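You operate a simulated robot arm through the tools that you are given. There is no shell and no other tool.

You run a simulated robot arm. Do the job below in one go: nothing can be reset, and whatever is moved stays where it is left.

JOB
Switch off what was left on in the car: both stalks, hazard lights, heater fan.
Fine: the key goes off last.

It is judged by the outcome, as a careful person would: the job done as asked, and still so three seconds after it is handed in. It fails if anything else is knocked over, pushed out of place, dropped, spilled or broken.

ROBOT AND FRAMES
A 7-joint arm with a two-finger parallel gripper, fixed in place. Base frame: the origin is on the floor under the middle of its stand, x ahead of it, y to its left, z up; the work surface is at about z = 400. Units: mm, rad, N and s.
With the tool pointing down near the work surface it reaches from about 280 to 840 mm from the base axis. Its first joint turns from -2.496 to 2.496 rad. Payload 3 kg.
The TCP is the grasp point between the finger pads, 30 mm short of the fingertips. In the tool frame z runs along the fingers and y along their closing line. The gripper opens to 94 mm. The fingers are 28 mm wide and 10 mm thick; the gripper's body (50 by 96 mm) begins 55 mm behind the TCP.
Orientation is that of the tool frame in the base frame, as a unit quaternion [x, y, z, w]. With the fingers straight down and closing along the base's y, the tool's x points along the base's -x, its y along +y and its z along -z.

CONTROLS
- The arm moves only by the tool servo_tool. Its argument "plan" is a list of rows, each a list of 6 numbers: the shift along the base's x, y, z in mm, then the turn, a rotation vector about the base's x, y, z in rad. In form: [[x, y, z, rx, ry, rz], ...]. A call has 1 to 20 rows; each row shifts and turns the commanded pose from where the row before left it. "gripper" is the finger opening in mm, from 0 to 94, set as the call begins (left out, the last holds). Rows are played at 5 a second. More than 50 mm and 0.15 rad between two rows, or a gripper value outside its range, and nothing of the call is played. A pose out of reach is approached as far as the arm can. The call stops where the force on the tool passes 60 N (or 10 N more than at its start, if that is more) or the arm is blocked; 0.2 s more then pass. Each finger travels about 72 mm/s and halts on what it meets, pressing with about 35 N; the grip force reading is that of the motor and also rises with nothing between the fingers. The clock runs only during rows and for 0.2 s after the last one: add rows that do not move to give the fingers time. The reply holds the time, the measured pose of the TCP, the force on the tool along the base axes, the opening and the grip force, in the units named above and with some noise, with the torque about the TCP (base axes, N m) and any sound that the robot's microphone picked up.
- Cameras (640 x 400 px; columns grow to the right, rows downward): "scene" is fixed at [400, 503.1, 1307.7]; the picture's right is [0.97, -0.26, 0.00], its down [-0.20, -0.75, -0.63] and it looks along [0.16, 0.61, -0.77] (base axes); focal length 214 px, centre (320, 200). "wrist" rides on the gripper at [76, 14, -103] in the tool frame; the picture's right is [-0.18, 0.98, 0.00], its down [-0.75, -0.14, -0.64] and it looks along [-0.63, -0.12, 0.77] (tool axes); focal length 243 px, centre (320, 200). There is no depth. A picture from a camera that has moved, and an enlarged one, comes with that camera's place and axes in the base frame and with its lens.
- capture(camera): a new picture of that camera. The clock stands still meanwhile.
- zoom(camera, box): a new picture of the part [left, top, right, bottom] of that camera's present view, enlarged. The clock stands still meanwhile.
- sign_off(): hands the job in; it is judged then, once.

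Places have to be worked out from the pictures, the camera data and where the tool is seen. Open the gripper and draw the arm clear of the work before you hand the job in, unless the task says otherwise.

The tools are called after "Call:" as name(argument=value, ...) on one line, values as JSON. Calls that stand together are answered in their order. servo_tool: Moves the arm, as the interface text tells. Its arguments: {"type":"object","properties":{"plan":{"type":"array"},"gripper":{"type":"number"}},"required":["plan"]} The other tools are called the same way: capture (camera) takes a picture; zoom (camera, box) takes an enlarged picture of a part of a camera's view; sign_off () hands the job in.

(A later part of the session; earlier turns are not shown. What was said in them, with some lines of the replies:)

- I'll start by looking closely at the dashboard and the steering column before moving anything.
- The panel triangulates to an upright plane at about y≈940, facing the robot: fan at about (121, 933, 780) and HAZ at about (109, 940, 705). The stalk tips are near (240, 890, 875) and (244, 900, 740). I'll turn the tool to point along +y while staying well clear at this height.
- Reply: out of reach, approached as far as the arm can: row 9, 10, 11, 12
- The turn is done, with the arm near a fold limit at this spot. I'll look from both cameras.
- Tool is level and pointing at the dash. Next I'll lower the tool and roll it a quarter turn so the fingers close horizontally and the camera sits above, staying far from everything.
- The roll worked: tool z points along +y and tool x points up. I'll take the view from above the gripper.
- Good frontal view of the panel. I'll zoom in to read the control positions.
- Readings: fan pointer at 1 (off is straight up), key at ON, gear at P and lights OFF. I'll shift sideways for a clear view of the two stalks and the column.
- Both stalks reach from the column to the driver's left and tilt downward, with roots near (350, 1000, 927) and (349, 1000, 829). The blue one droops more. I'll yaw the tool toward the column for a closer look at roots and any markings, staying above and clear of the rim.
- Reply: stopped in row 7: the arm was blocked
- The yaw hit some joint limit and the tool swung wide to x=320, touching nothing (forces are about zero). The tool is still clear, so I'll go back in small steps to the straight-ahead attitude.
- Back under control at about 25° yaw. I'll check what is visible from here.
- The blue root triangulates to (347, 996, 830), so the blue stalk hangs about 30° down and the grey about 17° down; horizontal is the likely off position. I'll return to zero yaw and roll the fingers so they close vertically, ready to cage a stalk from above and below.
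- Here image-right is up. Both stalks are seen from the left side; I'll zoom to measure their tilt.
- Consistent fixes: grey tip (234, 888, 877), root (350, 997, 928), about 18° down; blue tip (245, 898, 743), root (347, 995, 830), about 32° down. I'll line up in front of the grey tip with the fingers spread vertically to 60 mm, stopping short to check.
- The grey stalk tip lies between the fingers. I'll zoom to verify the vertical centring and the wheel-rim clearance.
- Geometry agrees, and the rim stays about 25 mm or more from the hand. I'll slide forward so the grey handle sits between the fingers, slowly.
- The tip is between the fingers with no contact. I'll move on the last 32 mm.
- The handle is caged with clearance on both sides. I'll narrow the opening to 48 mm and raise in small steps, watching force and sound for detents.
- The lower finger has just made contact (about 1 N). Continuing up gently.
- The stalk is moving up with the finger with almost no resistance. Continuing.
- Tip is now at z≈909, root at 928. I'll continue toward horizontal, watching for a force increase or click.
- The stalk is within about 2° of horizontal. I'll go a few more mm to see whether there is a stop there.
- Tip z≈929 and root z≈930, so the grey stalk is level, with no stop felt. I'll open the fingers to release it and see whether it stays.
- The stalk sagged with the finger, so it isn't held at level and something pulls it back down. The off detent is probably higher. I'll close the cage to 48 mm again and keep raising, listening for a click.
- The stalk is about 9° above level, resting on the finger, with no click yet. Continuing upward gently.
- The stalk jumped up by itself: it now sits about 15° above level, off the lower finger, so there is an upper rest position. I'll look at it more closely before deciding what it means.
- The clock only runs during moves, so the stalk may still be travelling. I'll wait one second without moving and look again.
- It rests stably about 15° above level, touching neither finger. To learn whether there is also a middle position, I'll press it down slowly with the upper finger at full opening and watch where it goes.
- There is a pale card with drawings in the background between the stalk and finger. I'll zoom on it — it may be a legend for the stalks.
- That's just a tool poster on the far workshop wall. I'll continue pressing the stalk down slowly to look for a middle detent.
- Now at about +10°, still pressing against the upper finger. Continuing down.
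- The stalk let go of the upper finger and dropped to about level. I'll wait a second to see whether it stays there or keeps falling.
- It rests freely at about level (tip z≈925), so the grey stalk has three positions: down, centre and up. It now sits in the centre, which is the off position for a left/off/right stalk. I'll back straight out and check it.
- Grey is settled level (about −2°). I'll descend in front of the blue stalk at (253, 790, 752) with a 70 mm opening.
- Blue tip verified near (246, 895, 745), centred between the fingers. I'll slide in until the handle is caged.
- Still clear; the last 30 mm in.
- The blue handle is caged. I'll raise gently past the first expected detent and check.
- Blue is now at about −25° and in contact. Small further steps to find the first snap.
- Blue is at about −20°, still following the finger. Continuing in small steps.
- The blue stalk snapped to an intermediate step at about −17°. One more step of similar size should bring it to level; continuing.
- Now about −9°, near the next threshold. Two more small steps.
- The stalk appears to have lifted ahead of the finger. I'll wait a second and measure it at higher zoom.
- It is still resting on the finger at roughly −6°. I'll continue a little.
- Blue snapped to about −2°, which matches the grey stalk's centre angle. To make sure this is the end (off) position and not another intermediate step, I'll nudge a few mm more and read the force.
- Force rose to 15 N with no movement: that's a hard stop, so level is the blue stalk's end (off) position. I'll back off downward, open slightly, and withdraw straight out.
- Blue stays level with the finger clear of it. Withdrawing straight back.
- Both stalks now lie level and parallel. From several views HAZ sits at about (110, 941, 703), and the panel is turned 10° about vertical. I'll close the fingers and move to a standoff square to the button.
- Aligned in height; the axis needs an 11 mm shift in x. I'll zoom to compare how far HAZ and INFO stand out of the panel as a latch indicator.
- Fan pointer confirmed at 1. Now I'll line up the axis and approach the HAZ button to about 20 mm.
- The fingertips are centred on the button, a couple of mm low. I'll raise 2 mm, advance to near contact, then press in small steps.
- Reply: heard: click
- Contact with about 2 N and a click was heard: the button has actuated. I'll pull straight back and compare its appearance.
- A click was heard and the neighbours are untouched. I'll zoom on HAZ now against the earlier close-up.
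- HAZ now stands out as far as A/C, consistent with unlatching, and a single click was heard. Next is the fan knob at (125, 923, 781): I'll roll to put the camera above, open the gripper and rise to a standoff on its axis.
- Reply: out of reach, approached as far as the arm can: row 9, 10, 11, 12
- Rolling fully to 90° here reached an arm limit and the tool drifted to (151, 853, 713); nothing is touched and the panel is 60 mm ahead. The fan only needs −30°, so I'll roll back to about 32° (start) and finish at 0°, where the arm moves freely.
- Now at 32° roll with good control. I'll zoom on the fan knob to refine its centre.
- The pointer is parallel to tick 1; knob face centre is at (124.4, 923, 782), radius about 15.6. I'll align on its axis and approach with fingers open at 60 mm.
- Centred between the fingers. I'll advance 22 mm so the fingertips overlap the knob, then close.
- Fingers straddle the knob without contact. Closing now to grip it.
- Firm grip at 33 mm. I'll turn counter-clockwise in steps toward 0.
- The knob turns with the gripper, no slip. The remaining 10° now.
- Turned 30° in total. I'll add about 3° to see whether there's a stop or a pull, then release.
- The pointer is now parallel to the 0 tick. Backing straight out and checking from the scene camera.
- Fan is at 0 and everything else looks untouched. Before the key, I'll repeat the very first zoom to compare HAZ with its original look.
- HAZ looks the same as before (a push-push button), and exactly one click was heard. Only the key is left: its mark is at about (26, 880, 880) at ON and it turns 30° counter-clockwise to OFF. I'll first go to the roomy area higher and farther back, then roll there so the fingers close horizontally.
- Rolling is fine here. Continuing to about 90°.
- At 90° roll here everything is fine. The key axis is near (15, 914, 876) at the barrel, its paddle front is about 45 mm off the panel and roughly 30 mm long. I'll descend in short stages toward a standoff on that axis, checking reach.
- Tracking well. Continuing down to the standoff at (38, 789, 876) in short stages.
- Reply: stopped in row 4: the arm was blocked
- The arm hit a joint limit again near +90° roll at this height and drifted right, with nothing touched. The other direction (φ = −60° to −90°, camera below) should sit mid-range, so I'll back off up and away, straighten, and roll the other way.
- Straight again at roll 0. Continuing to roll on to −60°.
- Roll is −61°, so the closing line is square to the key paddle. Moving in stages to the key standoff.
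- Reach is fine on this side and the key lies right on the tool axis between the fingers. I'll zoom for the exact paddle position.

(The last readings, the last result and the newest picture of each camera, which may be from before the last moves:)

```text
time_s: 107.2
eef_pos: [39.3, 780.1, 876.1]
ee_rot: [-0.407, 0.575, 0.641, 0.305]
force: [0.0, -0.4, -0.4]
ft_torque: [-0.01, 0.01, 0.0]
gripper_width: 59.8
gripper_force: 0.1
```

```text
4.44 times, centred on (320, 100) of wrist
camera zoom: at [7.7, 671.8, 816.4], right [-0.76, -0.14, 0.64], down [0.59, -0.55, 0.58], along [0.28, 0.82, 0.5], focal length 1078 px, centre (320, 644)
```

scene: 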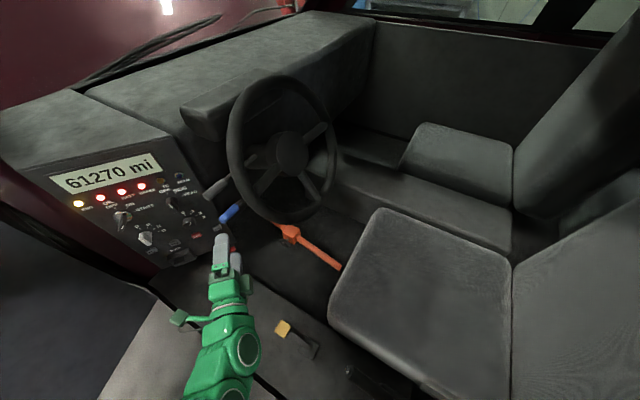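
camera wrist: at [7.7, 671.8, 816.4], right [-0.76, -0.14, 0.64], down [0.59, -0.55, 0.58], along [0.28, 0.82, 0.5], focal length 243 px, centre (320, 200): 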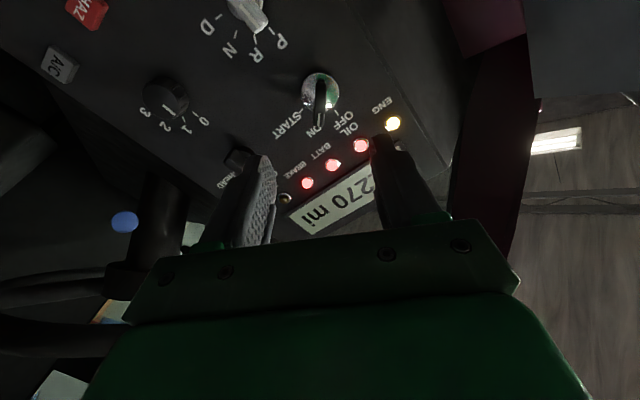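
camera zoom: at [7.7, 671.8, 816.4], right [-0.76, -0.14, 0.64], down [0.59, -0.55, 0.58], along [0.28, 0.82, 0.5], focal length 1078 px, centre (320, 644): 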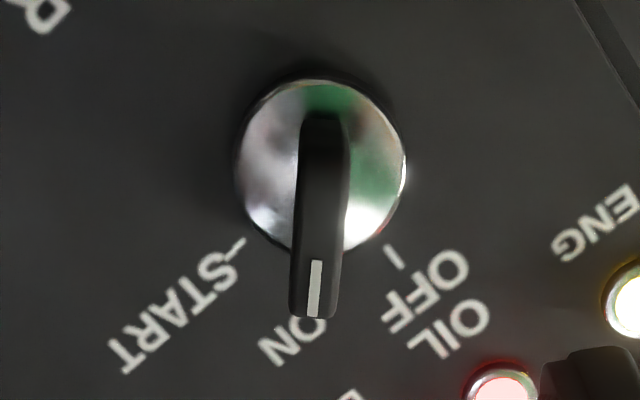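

The paddle is square to the closing line and laterally centred; the key axis is about 6 mm lower along the paddle, at (10, 925, 871) on the barrel. I'll shift onto it, narrow to 44 mm and advance most of the way.

Call:
servo_tool(plan=[[-3.3, -0.6, -5.5, 0, 0, 0], [-2.6, 14.8, 0, 0, 0, 0], [-2.6, 14.8, 0, 0, 0, 0], [-2.6, 14.8, 0, 0, 0, 0], [-2.6, 14.8, 0, 0, 0, 0], [0, 0, 0, 0, 0, 0]], gripper=44)

Call:
zoom(camera="wrist", box=[210, 60, 430, 220])

Call:
zoom(camera="scene", box=[80, 180, 170, 260])

```text
time_s: 108.6
eef_pos: [25.9, 836.8, 871.1]
ee_rot: [-0.407, 0.576, 0.64, 0.306]
force: [-0.7, 1.0, -0.2]
ft_torque: [-0.02, 0.01, 0.02]
gripper_width: 44.2
gripper_force: 0.1
```

```text
2.50 times, centred on (320, 140) of wrist
camera zoom: at [-5.7, 729.8, 811.3], right [-0.76, -0.14, 0.64], down [0.59, -0.55, 0.58], along [0.28, 0.82, 0.5], focal length 606 px, centre (320, 350)
```

zoom: 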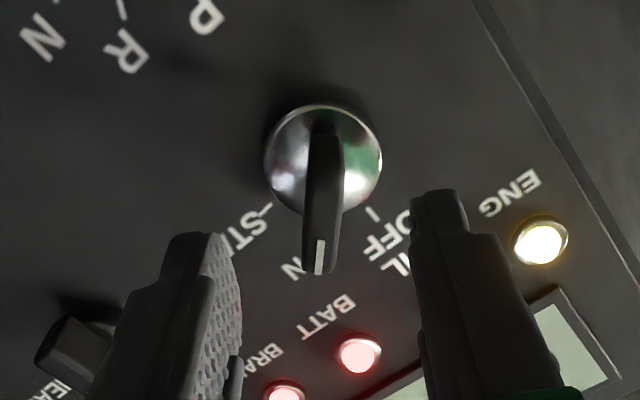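

```text
5.00 times, centred on (125, 220) of scene
camera zoom: at [400.0, 503.1, 1307.7], right [0.97, -0.26, 0.0], down [-0.2, -0.75, -0.63], along [0.16, 0.61, -0.77], focal length 1072 px, centre (1295, 100)
```

zoom: 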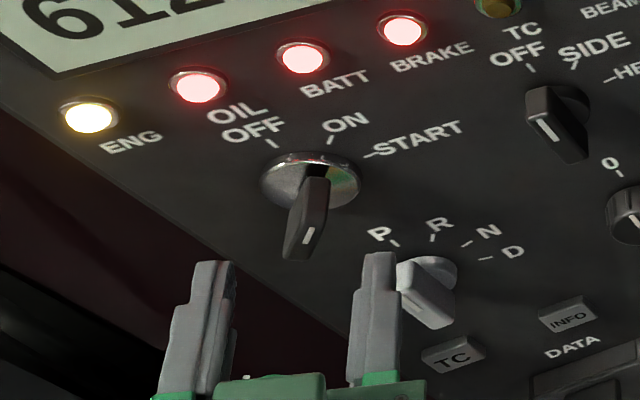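

Good alignment. I'll advance the last 32 mm slowly around the paddle.

Call:
servo_tool(plan=[[-0.9, 4.9, 0, 0, 0, 0], [-0.9, 4.9, 0, 0, 0, 0], [-0.9, 4.9, 0, 0, 0, 0], [-0.9, 4.9, 0, 0, 0, 0], [-0.9, 4.9, 0, 0, 0, 0], [-0.9, 4.9, 0, 0, 0, 0], [-0.3, 2, 0, 0, 0, 0], [0, 0, 0, 0, 0, 0]])

Call:
zoom(camera="wrist", box=[210, 60, 430, 220])

Call:
zoom(camera="scene", box=[80, 180, 170, 260])

```text
time_s: 110.4
eef_pos: [19.1, 869.4, 872.7]
ee_rot: [-0.407, 0.575, 0.641, 0.305]
force: [-0.4, 0.3, -0.3]
ft_torque: [-0.01, 0.01, 0.01]
gripper_width: 43.8
gripper_force: 0.0
```

```text
2.50 times, centred on (320, 140) of wrist
camera zoom: at [-11.8, 761.8, 811.4], right [-0.76, -0.13, 0.64], down [0.59, -0.55, 0.58], along [0.28, 0.82, 0.5], focal length 606 px, centre (320, 350)
```

zoom: 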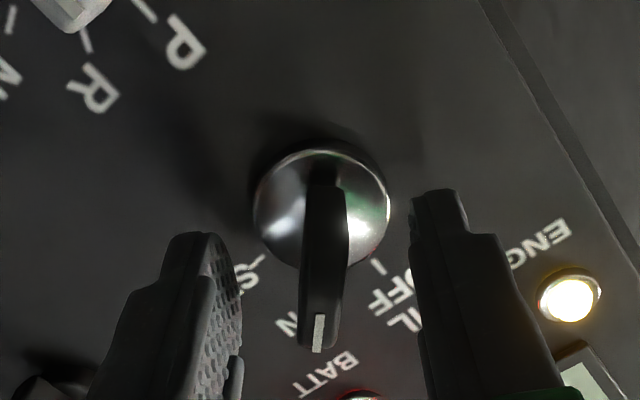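

```text
5.00 times, centred on (125, 220) of scene
camera zoom: at [400.0, 503.1, 1307.7], right [0.97, -0.26, 0.0], down [-0.2, -0.75, -0.63], along [0.16, 0.61, -0.77], focal length 1072 px, centre (1295, 100)
```

zoom: 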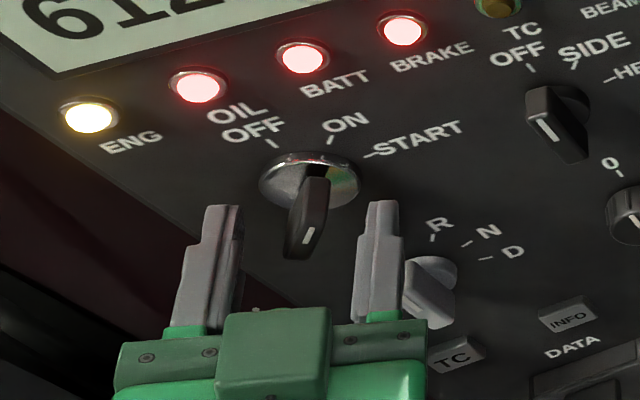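

The paddle is between the pads, no contact. Closing on it now.

Call:
servo_tool(plan=[[0, 0, 0, 0, 0, 0], [0, 0, 0, 0, 0, 0], [0, 0, 0, 0, 0, 0], [0, 0, 0, 0, 0, 0], [0, 0, 0, 0, 0, 0]], gripper=4)

Call:
zoom(camera="wrist", box=[210, 60, 430, 220])

Call:
zoom(camera="scene", box=[80, 180, 170, 260])

```text
time_s: 111.6
eef_pos: [18.9, 869.2, 871.0]
ee_rot: [-0.408, 0.575, 0.64, 0.304]
force: [-6.3, 0.5, -2.1]
ft_torque: [-0.33, -0.07, 0.15]
gripper_width: 9.1
gripper_force: 43.2
```

```text
2.50 times, centred on (320, 140) of wrist
camera zoom: at [-12.3, 761.7, 811.2], right [-0.76, -0.14, 0.64], down [0.59, -0.55, 0.59], along [0.27, 0.82, 0.5], focal length 606 px, centre (320, 350)
```

zoom: 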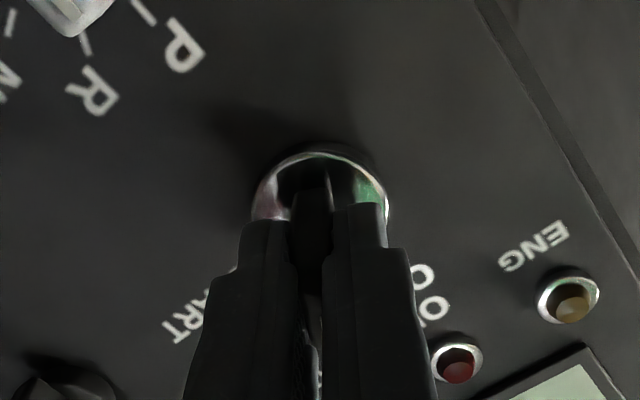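

```text
5.00 times, centred on (125, 220) of scene
camera zoom: at [400.0, 503.1, 1307.7], right [0.97, -0.26, 0.0], down [-0.2, -0.75, -0.63], along [0.16, 0.61, -0.77], focal length 1072 px, centre (1295, 100)
```

zoom: 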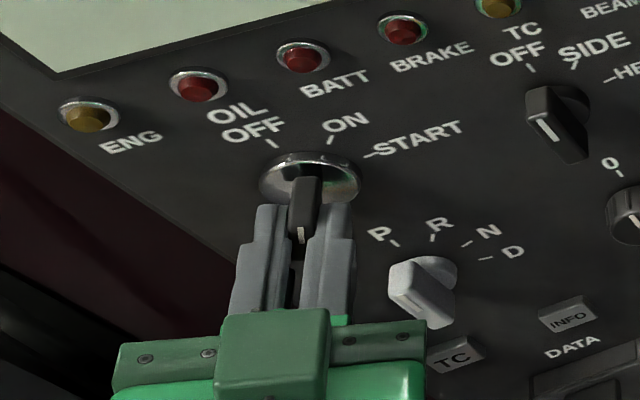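

The dash lights and display have gone out: the key is already leaving ON. I'll carry it the rest of the way round to OFF with a −30° turn, in stages.

Call:
servo_tool(plan=[[0, 0, 0, 0.01515, -0.086, 0], [0, 0, 0, 0.01515, -0.086, 0], [0, 0, 0, 0.01515, -0.086, 0], [0, 0, 0, 0, 0, 0]])

Call:
zoom(camera="wrist", box=[210, 60, 430, 220])

Call:
zoom(camera="scene", box=[80, 180, 170, 260])

```text
time_s: 112.6
eef_pos: [19.2, 870.5, 870.9]
ee_rot: [-0.479, 0.517, 0.595, 0.386]
force: [-11.5, 12.7, -4.3]
ft_torque: [-1.29, -0.24, 0.34]
gripper_width: 9.6
gripper_force: 43.3
```

```text
2.50 times, centred on (320, 140) of wrist
camera zoom: at [5.0, 764.7, 800.2], right [-0.89, -0.16, 0.42], down [0.43, -0.58, 0.69], along [0.13, 0.8, 0.59], focal length 606 px, centre (320, 350)
```

zoom: 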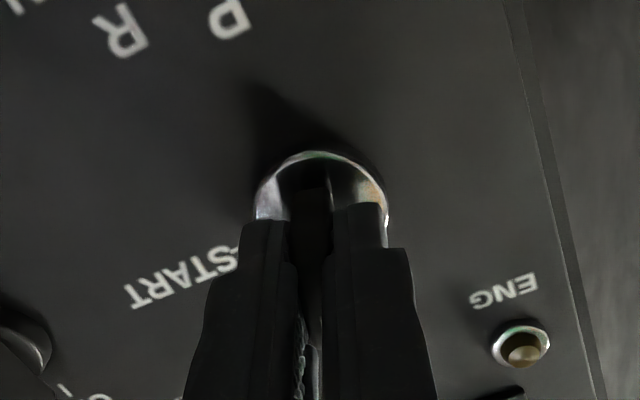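

```text
5.00 times, centred on (125, 220) of scene
camera zoom: at [400.0, 503.1, 1307.7], right [0.97, -0.26, 0.0], down [-0.2, -0.75, -0.63], along [0.16, 0.61, -0.77], focal length 1072 px, centre (1295, 100)
```

zoom: 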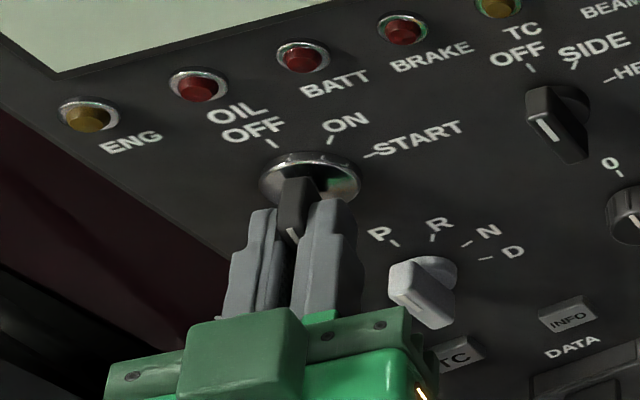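

Turned 15° more and force stays modest. I'll zoom on the key to judge the mark's direction against the OFF-pointing knobs.

Call:
zoom(camera="scene", box=[105, 195, 145, 230])

Call:
zoom(camera="wrist", box=[280, 100, 360, 200])

```text
11.43 times, centred on (125, 212) of scene
camera zoom: at [400.0, 503.1, 1307.7], right [0.97, -0.26, 0.0], down [-0.2, -0.75, -0.63], along [0.16, 0.61, -0.77], focal length 2451 px, centre (2549, 57)
```

zoom: 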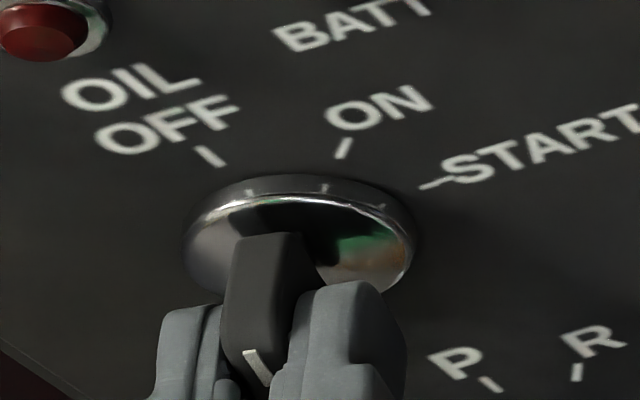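

```text
4.00 times, centred on (320, 150) of wrist
camera zoom: at [5.0, 764.7, 800.2], right [-0.89, -0.16, 0.42], down [0.43, -0.58, 0.69], along [0.13, 0.8, 0.59], focal length 970 px, centre (320, 400)
```

zoom: 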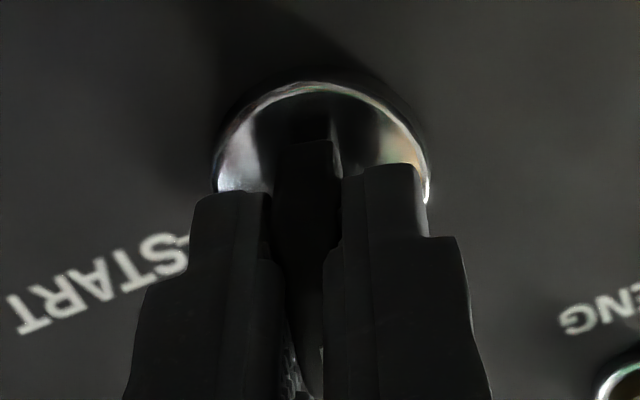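

The mark is within several degrees of OFF now. I'll turn another 5° at a time and watch torque for the stop.

Call:
servo_tool(plan=[[0, 0, 0, 0.01515, -0.086, 0], [0, 0, 0, 0, 0, 0]])

Call:
zoom(camera="scene", box=[105, 195, 145, 230])

```text
time_s: 113.2
eef_pos: [20.5, 868.9, 870.7]
ee_rot: [-0.501, 0.495, 0.578, 0.412]
force: [-13.2, 18.9, -7.9]
ft_torque: [0.24, 0.04, -0.03]
gripper_width: 9.5
gripper_force: 43.0
```

```text
11.43 times, centred on (125, 212) of scene
camera zoom: at [400.0, 503.1, 1307.7], right [0.97, -0.26, 0.0], down [-0.2, -0.75, -0.63], along [0.16, 0.61, -0.77], focal length 2451 px, centre (2549, 57)
```

zoom: 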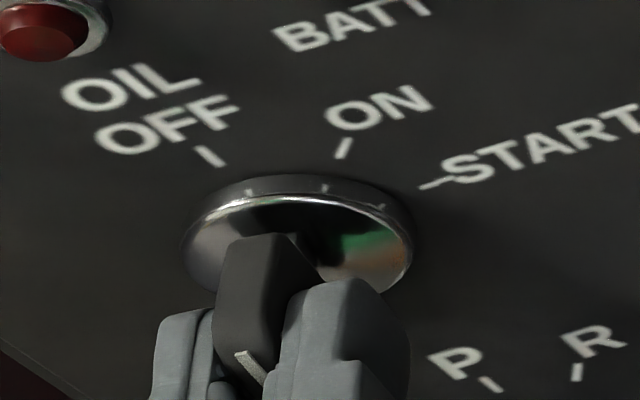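

Still closing on OFF; side force has grown to about 24 N from a slight axis mismatch. I'll ease the tool 1–2 mm along that force while turning 5° more.

Call:
servo_tool(plan=[[-1, 1.2, -0.6, 0, 0, 0], [0, 0, 0, 0.01515, -0.086, 0], [0, 0, 0, 0, 0, 0]])

Call:
zoom(camera="scene", box=[105, 195, 145, 230])

```text
time_s: 114.0
eef_pos: [18.6, 869.9, 870.0]
ee_rot: [-0.523, 0.472, 0.559, 0.437]
force: [-1.5, -37.3, 12.6]
ft_torque: [0.22, 0.03, 0.23]
gripper_width: 9.3
gripper_force: 42.7
```

```text
11.43 times, centred on (125, 212) of scene
camera zoom: at [400.0, 503.1, 1307.7], right [0.97, -0.26, 0.0], down [-0.2, -0.75, -0.63], along [0.16, 0.61, -0.77], focal length 2451 px, centre (2549, 57)
```

zoom: 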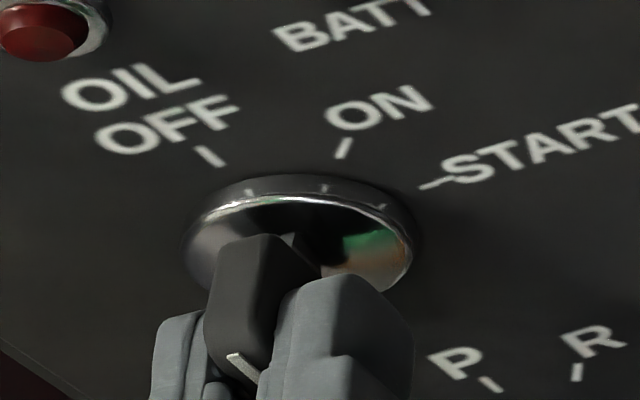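

The mark now matches the OFF direction (same slope as the HEAD knob's mark). I'll relieve the axial push, turn the last 4°, then open.

Call:
servo_tool(plan=[[0, -0.8, 0.3, 0, 0, 0], [0, 0, 0, 0.01215, -0.0689, 0], [0, 0, 0, 0, 0, 0]])

Call:
zoom(camera="scene", box=[105, 195, 145, 230])

```text
time_s: 114.8
eef_pos: [19.5, 871.0, 871.3]
ee_rot: [-0.539, 0.454, 0.544, 0.455]
force: [-1.0, 19.8, -1.7]
ft_torque: [-0.84, -0.14, 0.05]
gripper_width: 9.5
gripper_force: 43.1
```

```text
11.43 times, centred on (125, 212) of scene
camera zoom: at [400.0, 503.1, 1307.7], right [0.97, -0.26, 0.0], down [-0.2, -0.75, -0.63], along [0.16, 0.61, -0.77], focal length 2451 px, centre (2549, 57)
```

zoom: 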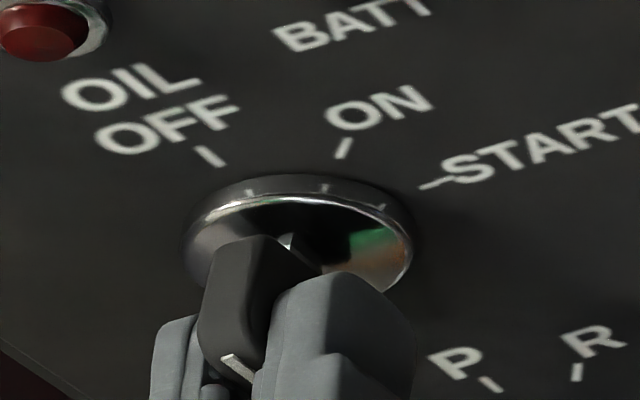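

The mark is at OFF. I'll open the fingers and let the key settle.

Call:
servo_tool(plan=[[0, 0, 0, 0, 0, 0], [0, 0, 0, 0, 0, 0], [0, 0, 0, 0, 0, 0], [0, 0, 0, 0, 0, 0], [0, 0, 0, 0, 0, 0]], gripper=44)

Call:
zoom(camera="scene", box=[80, 180, 170, 260])

Call:
zoom(camera="wrist", box=[210, 60, 430, 220])

```text
time_s: 116.0
eef_pos: [18.3, 871.3, 870.7]
ee_rot: [-0.539, 0.454, 0.544, 0.455]
force: [0.3, 0.5, -0.5]
ft_torque: [0.01, 0.03, 0.0]
gripper_width: 44.1
gripper_force: 0.1
```

```text
5.00 times, centred on (125, 220) of scene
camera zoom: at [400.0, 503.1, 1307.7], right [0.97, -0.26, 0.0], down [-0.2, -0.75, -0.63], along [0.16, 0.61, -0.77], focal length 1072 px, centre (1295, 100)
```

zoom: 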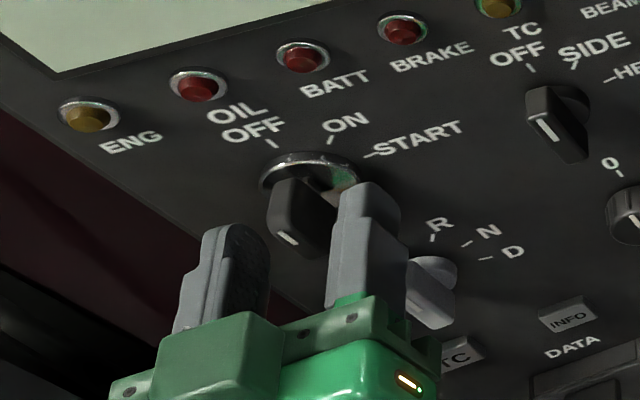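

```text
2.50 times, centred on (320, 140) of wrist
camera zoom: at [22.4, 768.4, 794.3], right [-0.97, -0.17, 0.19], down [0.25, -0.61, 0.75], along [-0.01, 0.77, 0.64], focal length 606 px, centre (320, 350)
```

zoom: 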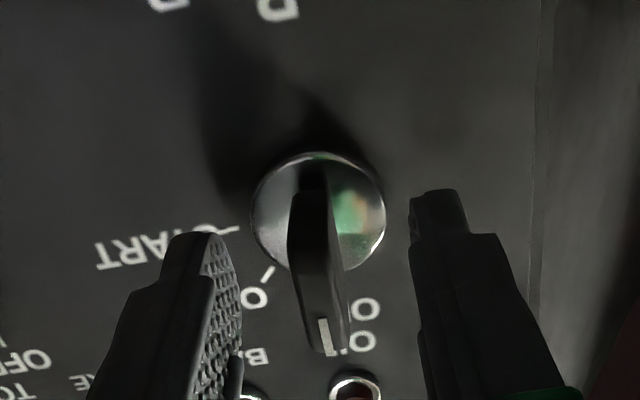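

Lights out and the key is free at OFF. I'll back straight out along the key axis and inspect it unobstructed.

Call:
servo_tool(plan=[[0.9, -4.9, 0, 0, 0, 0], [0.9, -4.9, 0, 0, 0, 0], [1.7, -9.8, 0, 0, 0, 0], [2.6, -14.8, 0, 0, 0, 0], [2.6, -14.8, 0, 0, 0, 0], [3.5, -19.7, 0, 0, 0, 0], [3.5, -19.7, 0, 0, 0, 0], [0, 0, 0, 0, 0, 0]])

Call:
zoom(camera="scene", box=[40, 140, 240, 270])

Call:
zoom(camera="scene", box=[100, 195, 150, 235])

Call:
zoom(camera="wrist", box=[250, 40, 390, 150])

```text
time_s: 117.8
eef_pos: [33.3, 780.5, 870.5]
ee_rot: [-0.539, 0.454, 0.544, 0.455]
force: [0.2, -0.6, 0.5]
ft_torque: [0.01, 0.01, -0.01]
gripper_width: 44.1
gripper_force: 0.1
```

```text
3.08 times, centred on (140, 205) of scene
camera zoom: at [400.0, 503.1, 1307.7], right [0.97, -0.26, 0.0], down [-0.2, -0.75, -0.63], along [0.16, 0.61, -0.77], focal length 660 px, centre (874, 185)
```

zoom: 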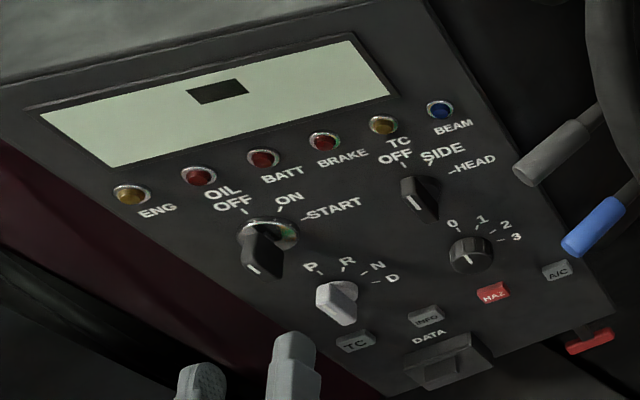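

```text
10.00 times, centred on (125, 215) of scene
camera zoom: at [400.0, 503.1, 1307.7], right [0.97, -0.26, 0.0], down [-0.2, -0.75, -0.63], along [0.16, 0.61, -0.77], focal length 2145 px, centre (2270, 50)
```

zoom: 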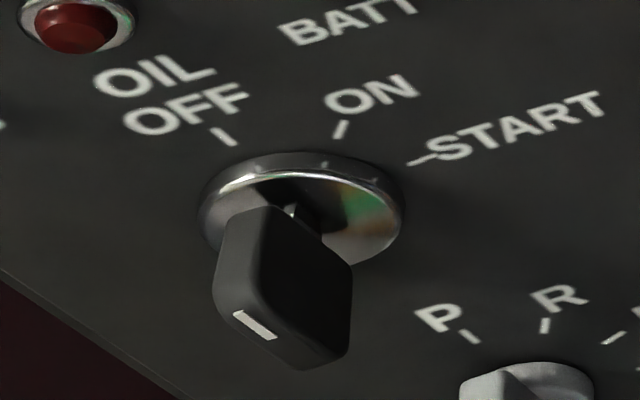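

```text
3.64 times, centred on (320, 95) of wrist
camera zoom: at [37.3, 679.5, 793.9], right [-0.97, -0.17, 0.19], down [0.25, -0.61, 0.75], along [-0.01, 0.77, 0.64], focal length 882 px, centre (320, 582)
```

zoom: 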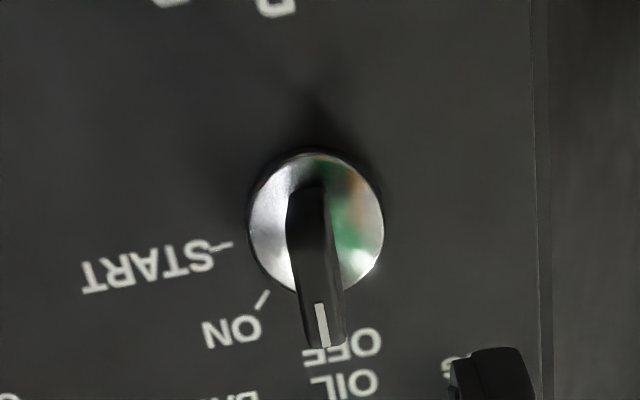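

The key's mark lines up exactly with OFF. The display is blank except for a small dark patch; I'll look at it, and check both stalks and the other controls once more.

Call:
zoom(camera="scene", box=[50, 145, 165, 200])

Call:
zoom(camera="scene", box=[150, 150, 310, 270])

Call:
capture(camera="scene")

```text
5.57 times, centred on (108, 172) of scene
camera zoom: at [400.0, 503.1, 1307.7], right [0.97, -0.26, 0.0], down [-0.2, -0.75, -0.63], along [0.16, 0.61, -0.77], focal length 1194 px, centre (1503, 353)
```

zoom: 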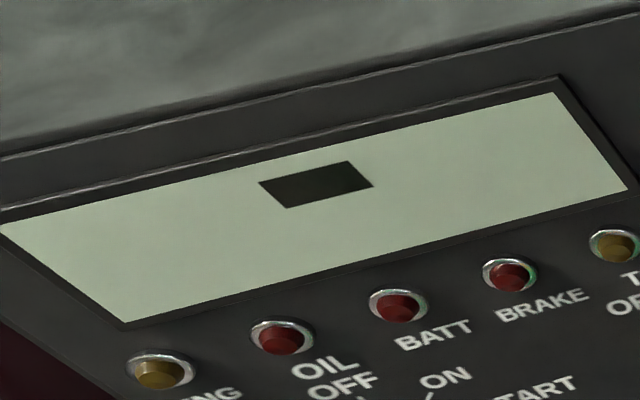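

```text
3.33 times, centred on (230, 210) of scene
camera zoom: at [400.0, 503.1, 1307.7], right [0.97, -0.26, 0.0], down [-0.2, -0.75, -0.63], along [0.16, 0.61, -0.77], focal length 715 px, centre (620, 167)
```

zoom: 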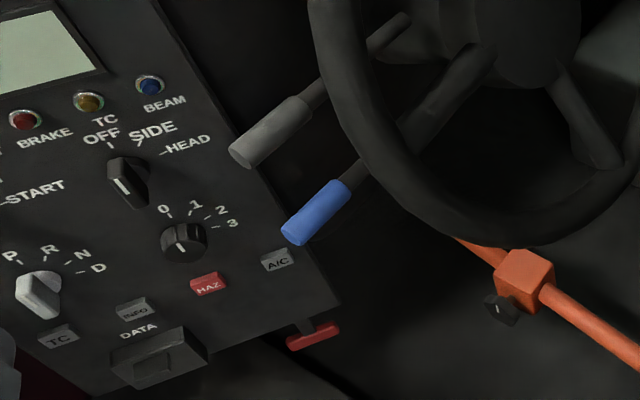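

```text
taken
```

scene: 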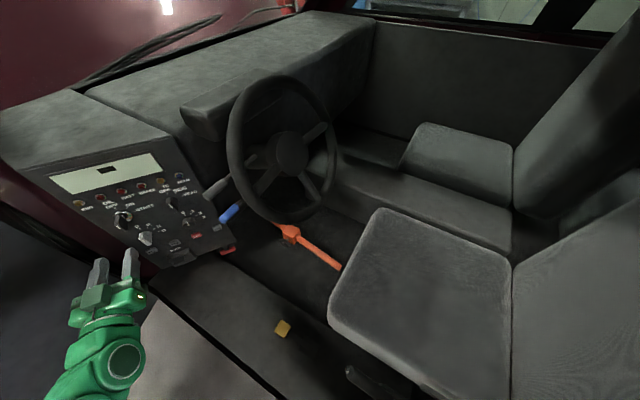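

All controls look right. The yellow-tipped lever on the console looks slightly different, perhaps from lighting; I'll zoom to make sure nothing there moved.

Call:
zoom(camera="scene", box=[240, 290, 370, 380])

Call:
zoom(camera="scene", box=[250, 205, 360, 280])

```text
4.44 times, centred on (305, 335) of scene
camera zoom: at [400.0, 503.1, 1307.7], right [0.97, -0.26, 0.0], down [-0.2, -0.75, -0.63], along [0.16, 0.61, -0.77], focal length 953 px, centre (387, -400)
```

zoom: 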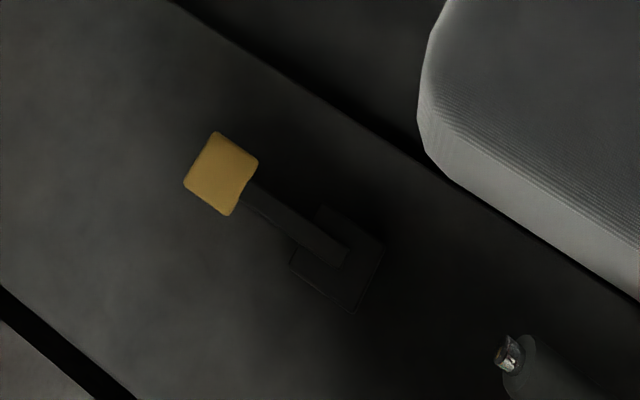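

```text
5.33 times, centred on (305, 242) of scene
camera zoom: at [400.0, 503.1, 1307.7], right [0.97, -0.26, 0.0], down [-0.2, -0.75, -0.63], along [0.16, 0.61, -0.77], focal length 1144 px, centre (400, -27)
```

zoom: 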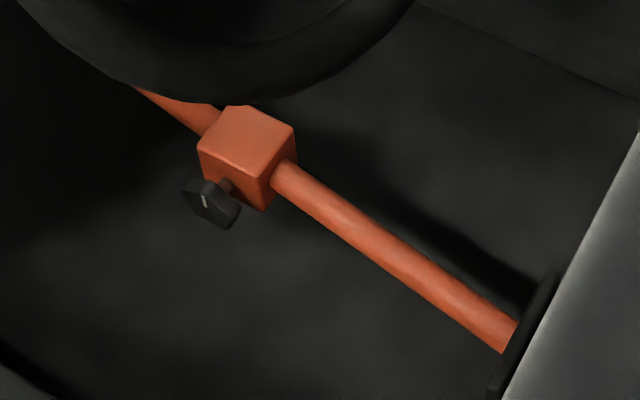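

The lever and the lock bar are untouched, just darker with the dash lights out. Everything asked is off with the key last, so I'll open the gripper and draw the arm well clear.

Call:
servo_tool(plan=[[4, -15, 12, 0, 0, 0], [4, -15, 12, 0, 0, 0], [4, -15, 12, 0, 0, 0], [4, -15, 12, 0, 0, 0], [4, -10, 12, 0, 0, 0], [4, -5, 12, 0, 0, 0], [0, 0, 0, 0, 0, 0], [0, 0, 0, 0, 0, 0]], gripper=90)

Call:
capture(camera="scene")

Call:
zoom(camera="scene", box=[60, 140, 300, 280])

```text
time_s: 119.6
eef_pos: [57.9, 706.6, 943.1]
ee_rot: [-0.539, 0.454, 0.544, 0.455]
force: [-1.0, 0.4, 0.2]
ft_torque: [-0.01, -0.03, -0.02]
gripper_width: 89.9
gripper_force: 0.0
```

```text
taken
```

scene: 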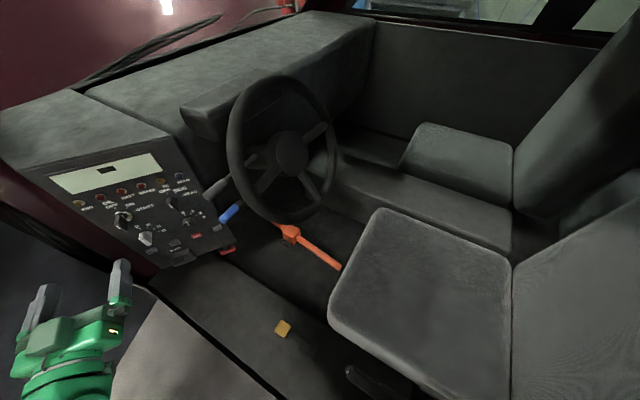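

```text
2.67 times, centred on (180, 210) of scene
camera zoom: at [400.0, 503.1, 1307.7], right [0.97, -0.26, 0.0], down [-0.2, -0.75, -0.63], along [0.16, 0.61, -0.77], focal length 572 px, centre (693, 173)
```

zoom: 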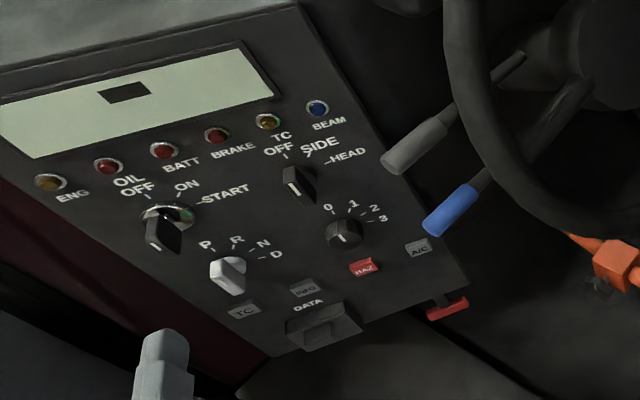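

The arm is clear with the gripper open. Both stalks are level, HAZ was pressed once with one click, the fan is at 0, and the key went to OFF last with the dash dark. Gear, headlight knob and the other buttons haven't moved, so I'm handing in the job.

Call:
sign_off()

```text
The job is handed in.
```

I've switched everything off, with the key last, and handed the job in. The hazard lights are the only item I couldn't confirm by sight.

- **Stalks:** both are level. The blue one is against its upper stop. The grey one has down, centre and up positions, and I left it in the centre. There were no markings, so I took the centre as off. While finding that out I briefly pushed it to the up position.
- **Hazard lights:** I pressed the button once and heard one click. It looks the same as before, and nothing on the dash shows whether the hazards are on.
- **Heater fan:** the knob is turned from 1 to 0.
- **Key:** it is at OFF. The dash lights are out, and the display is blank except for a small dark block.

The gear selector, headlight knob, other buttons, yellow-tipped console lever and orange bar with the lock box look unmoved. The arm is clear of the dash with the gripper open.
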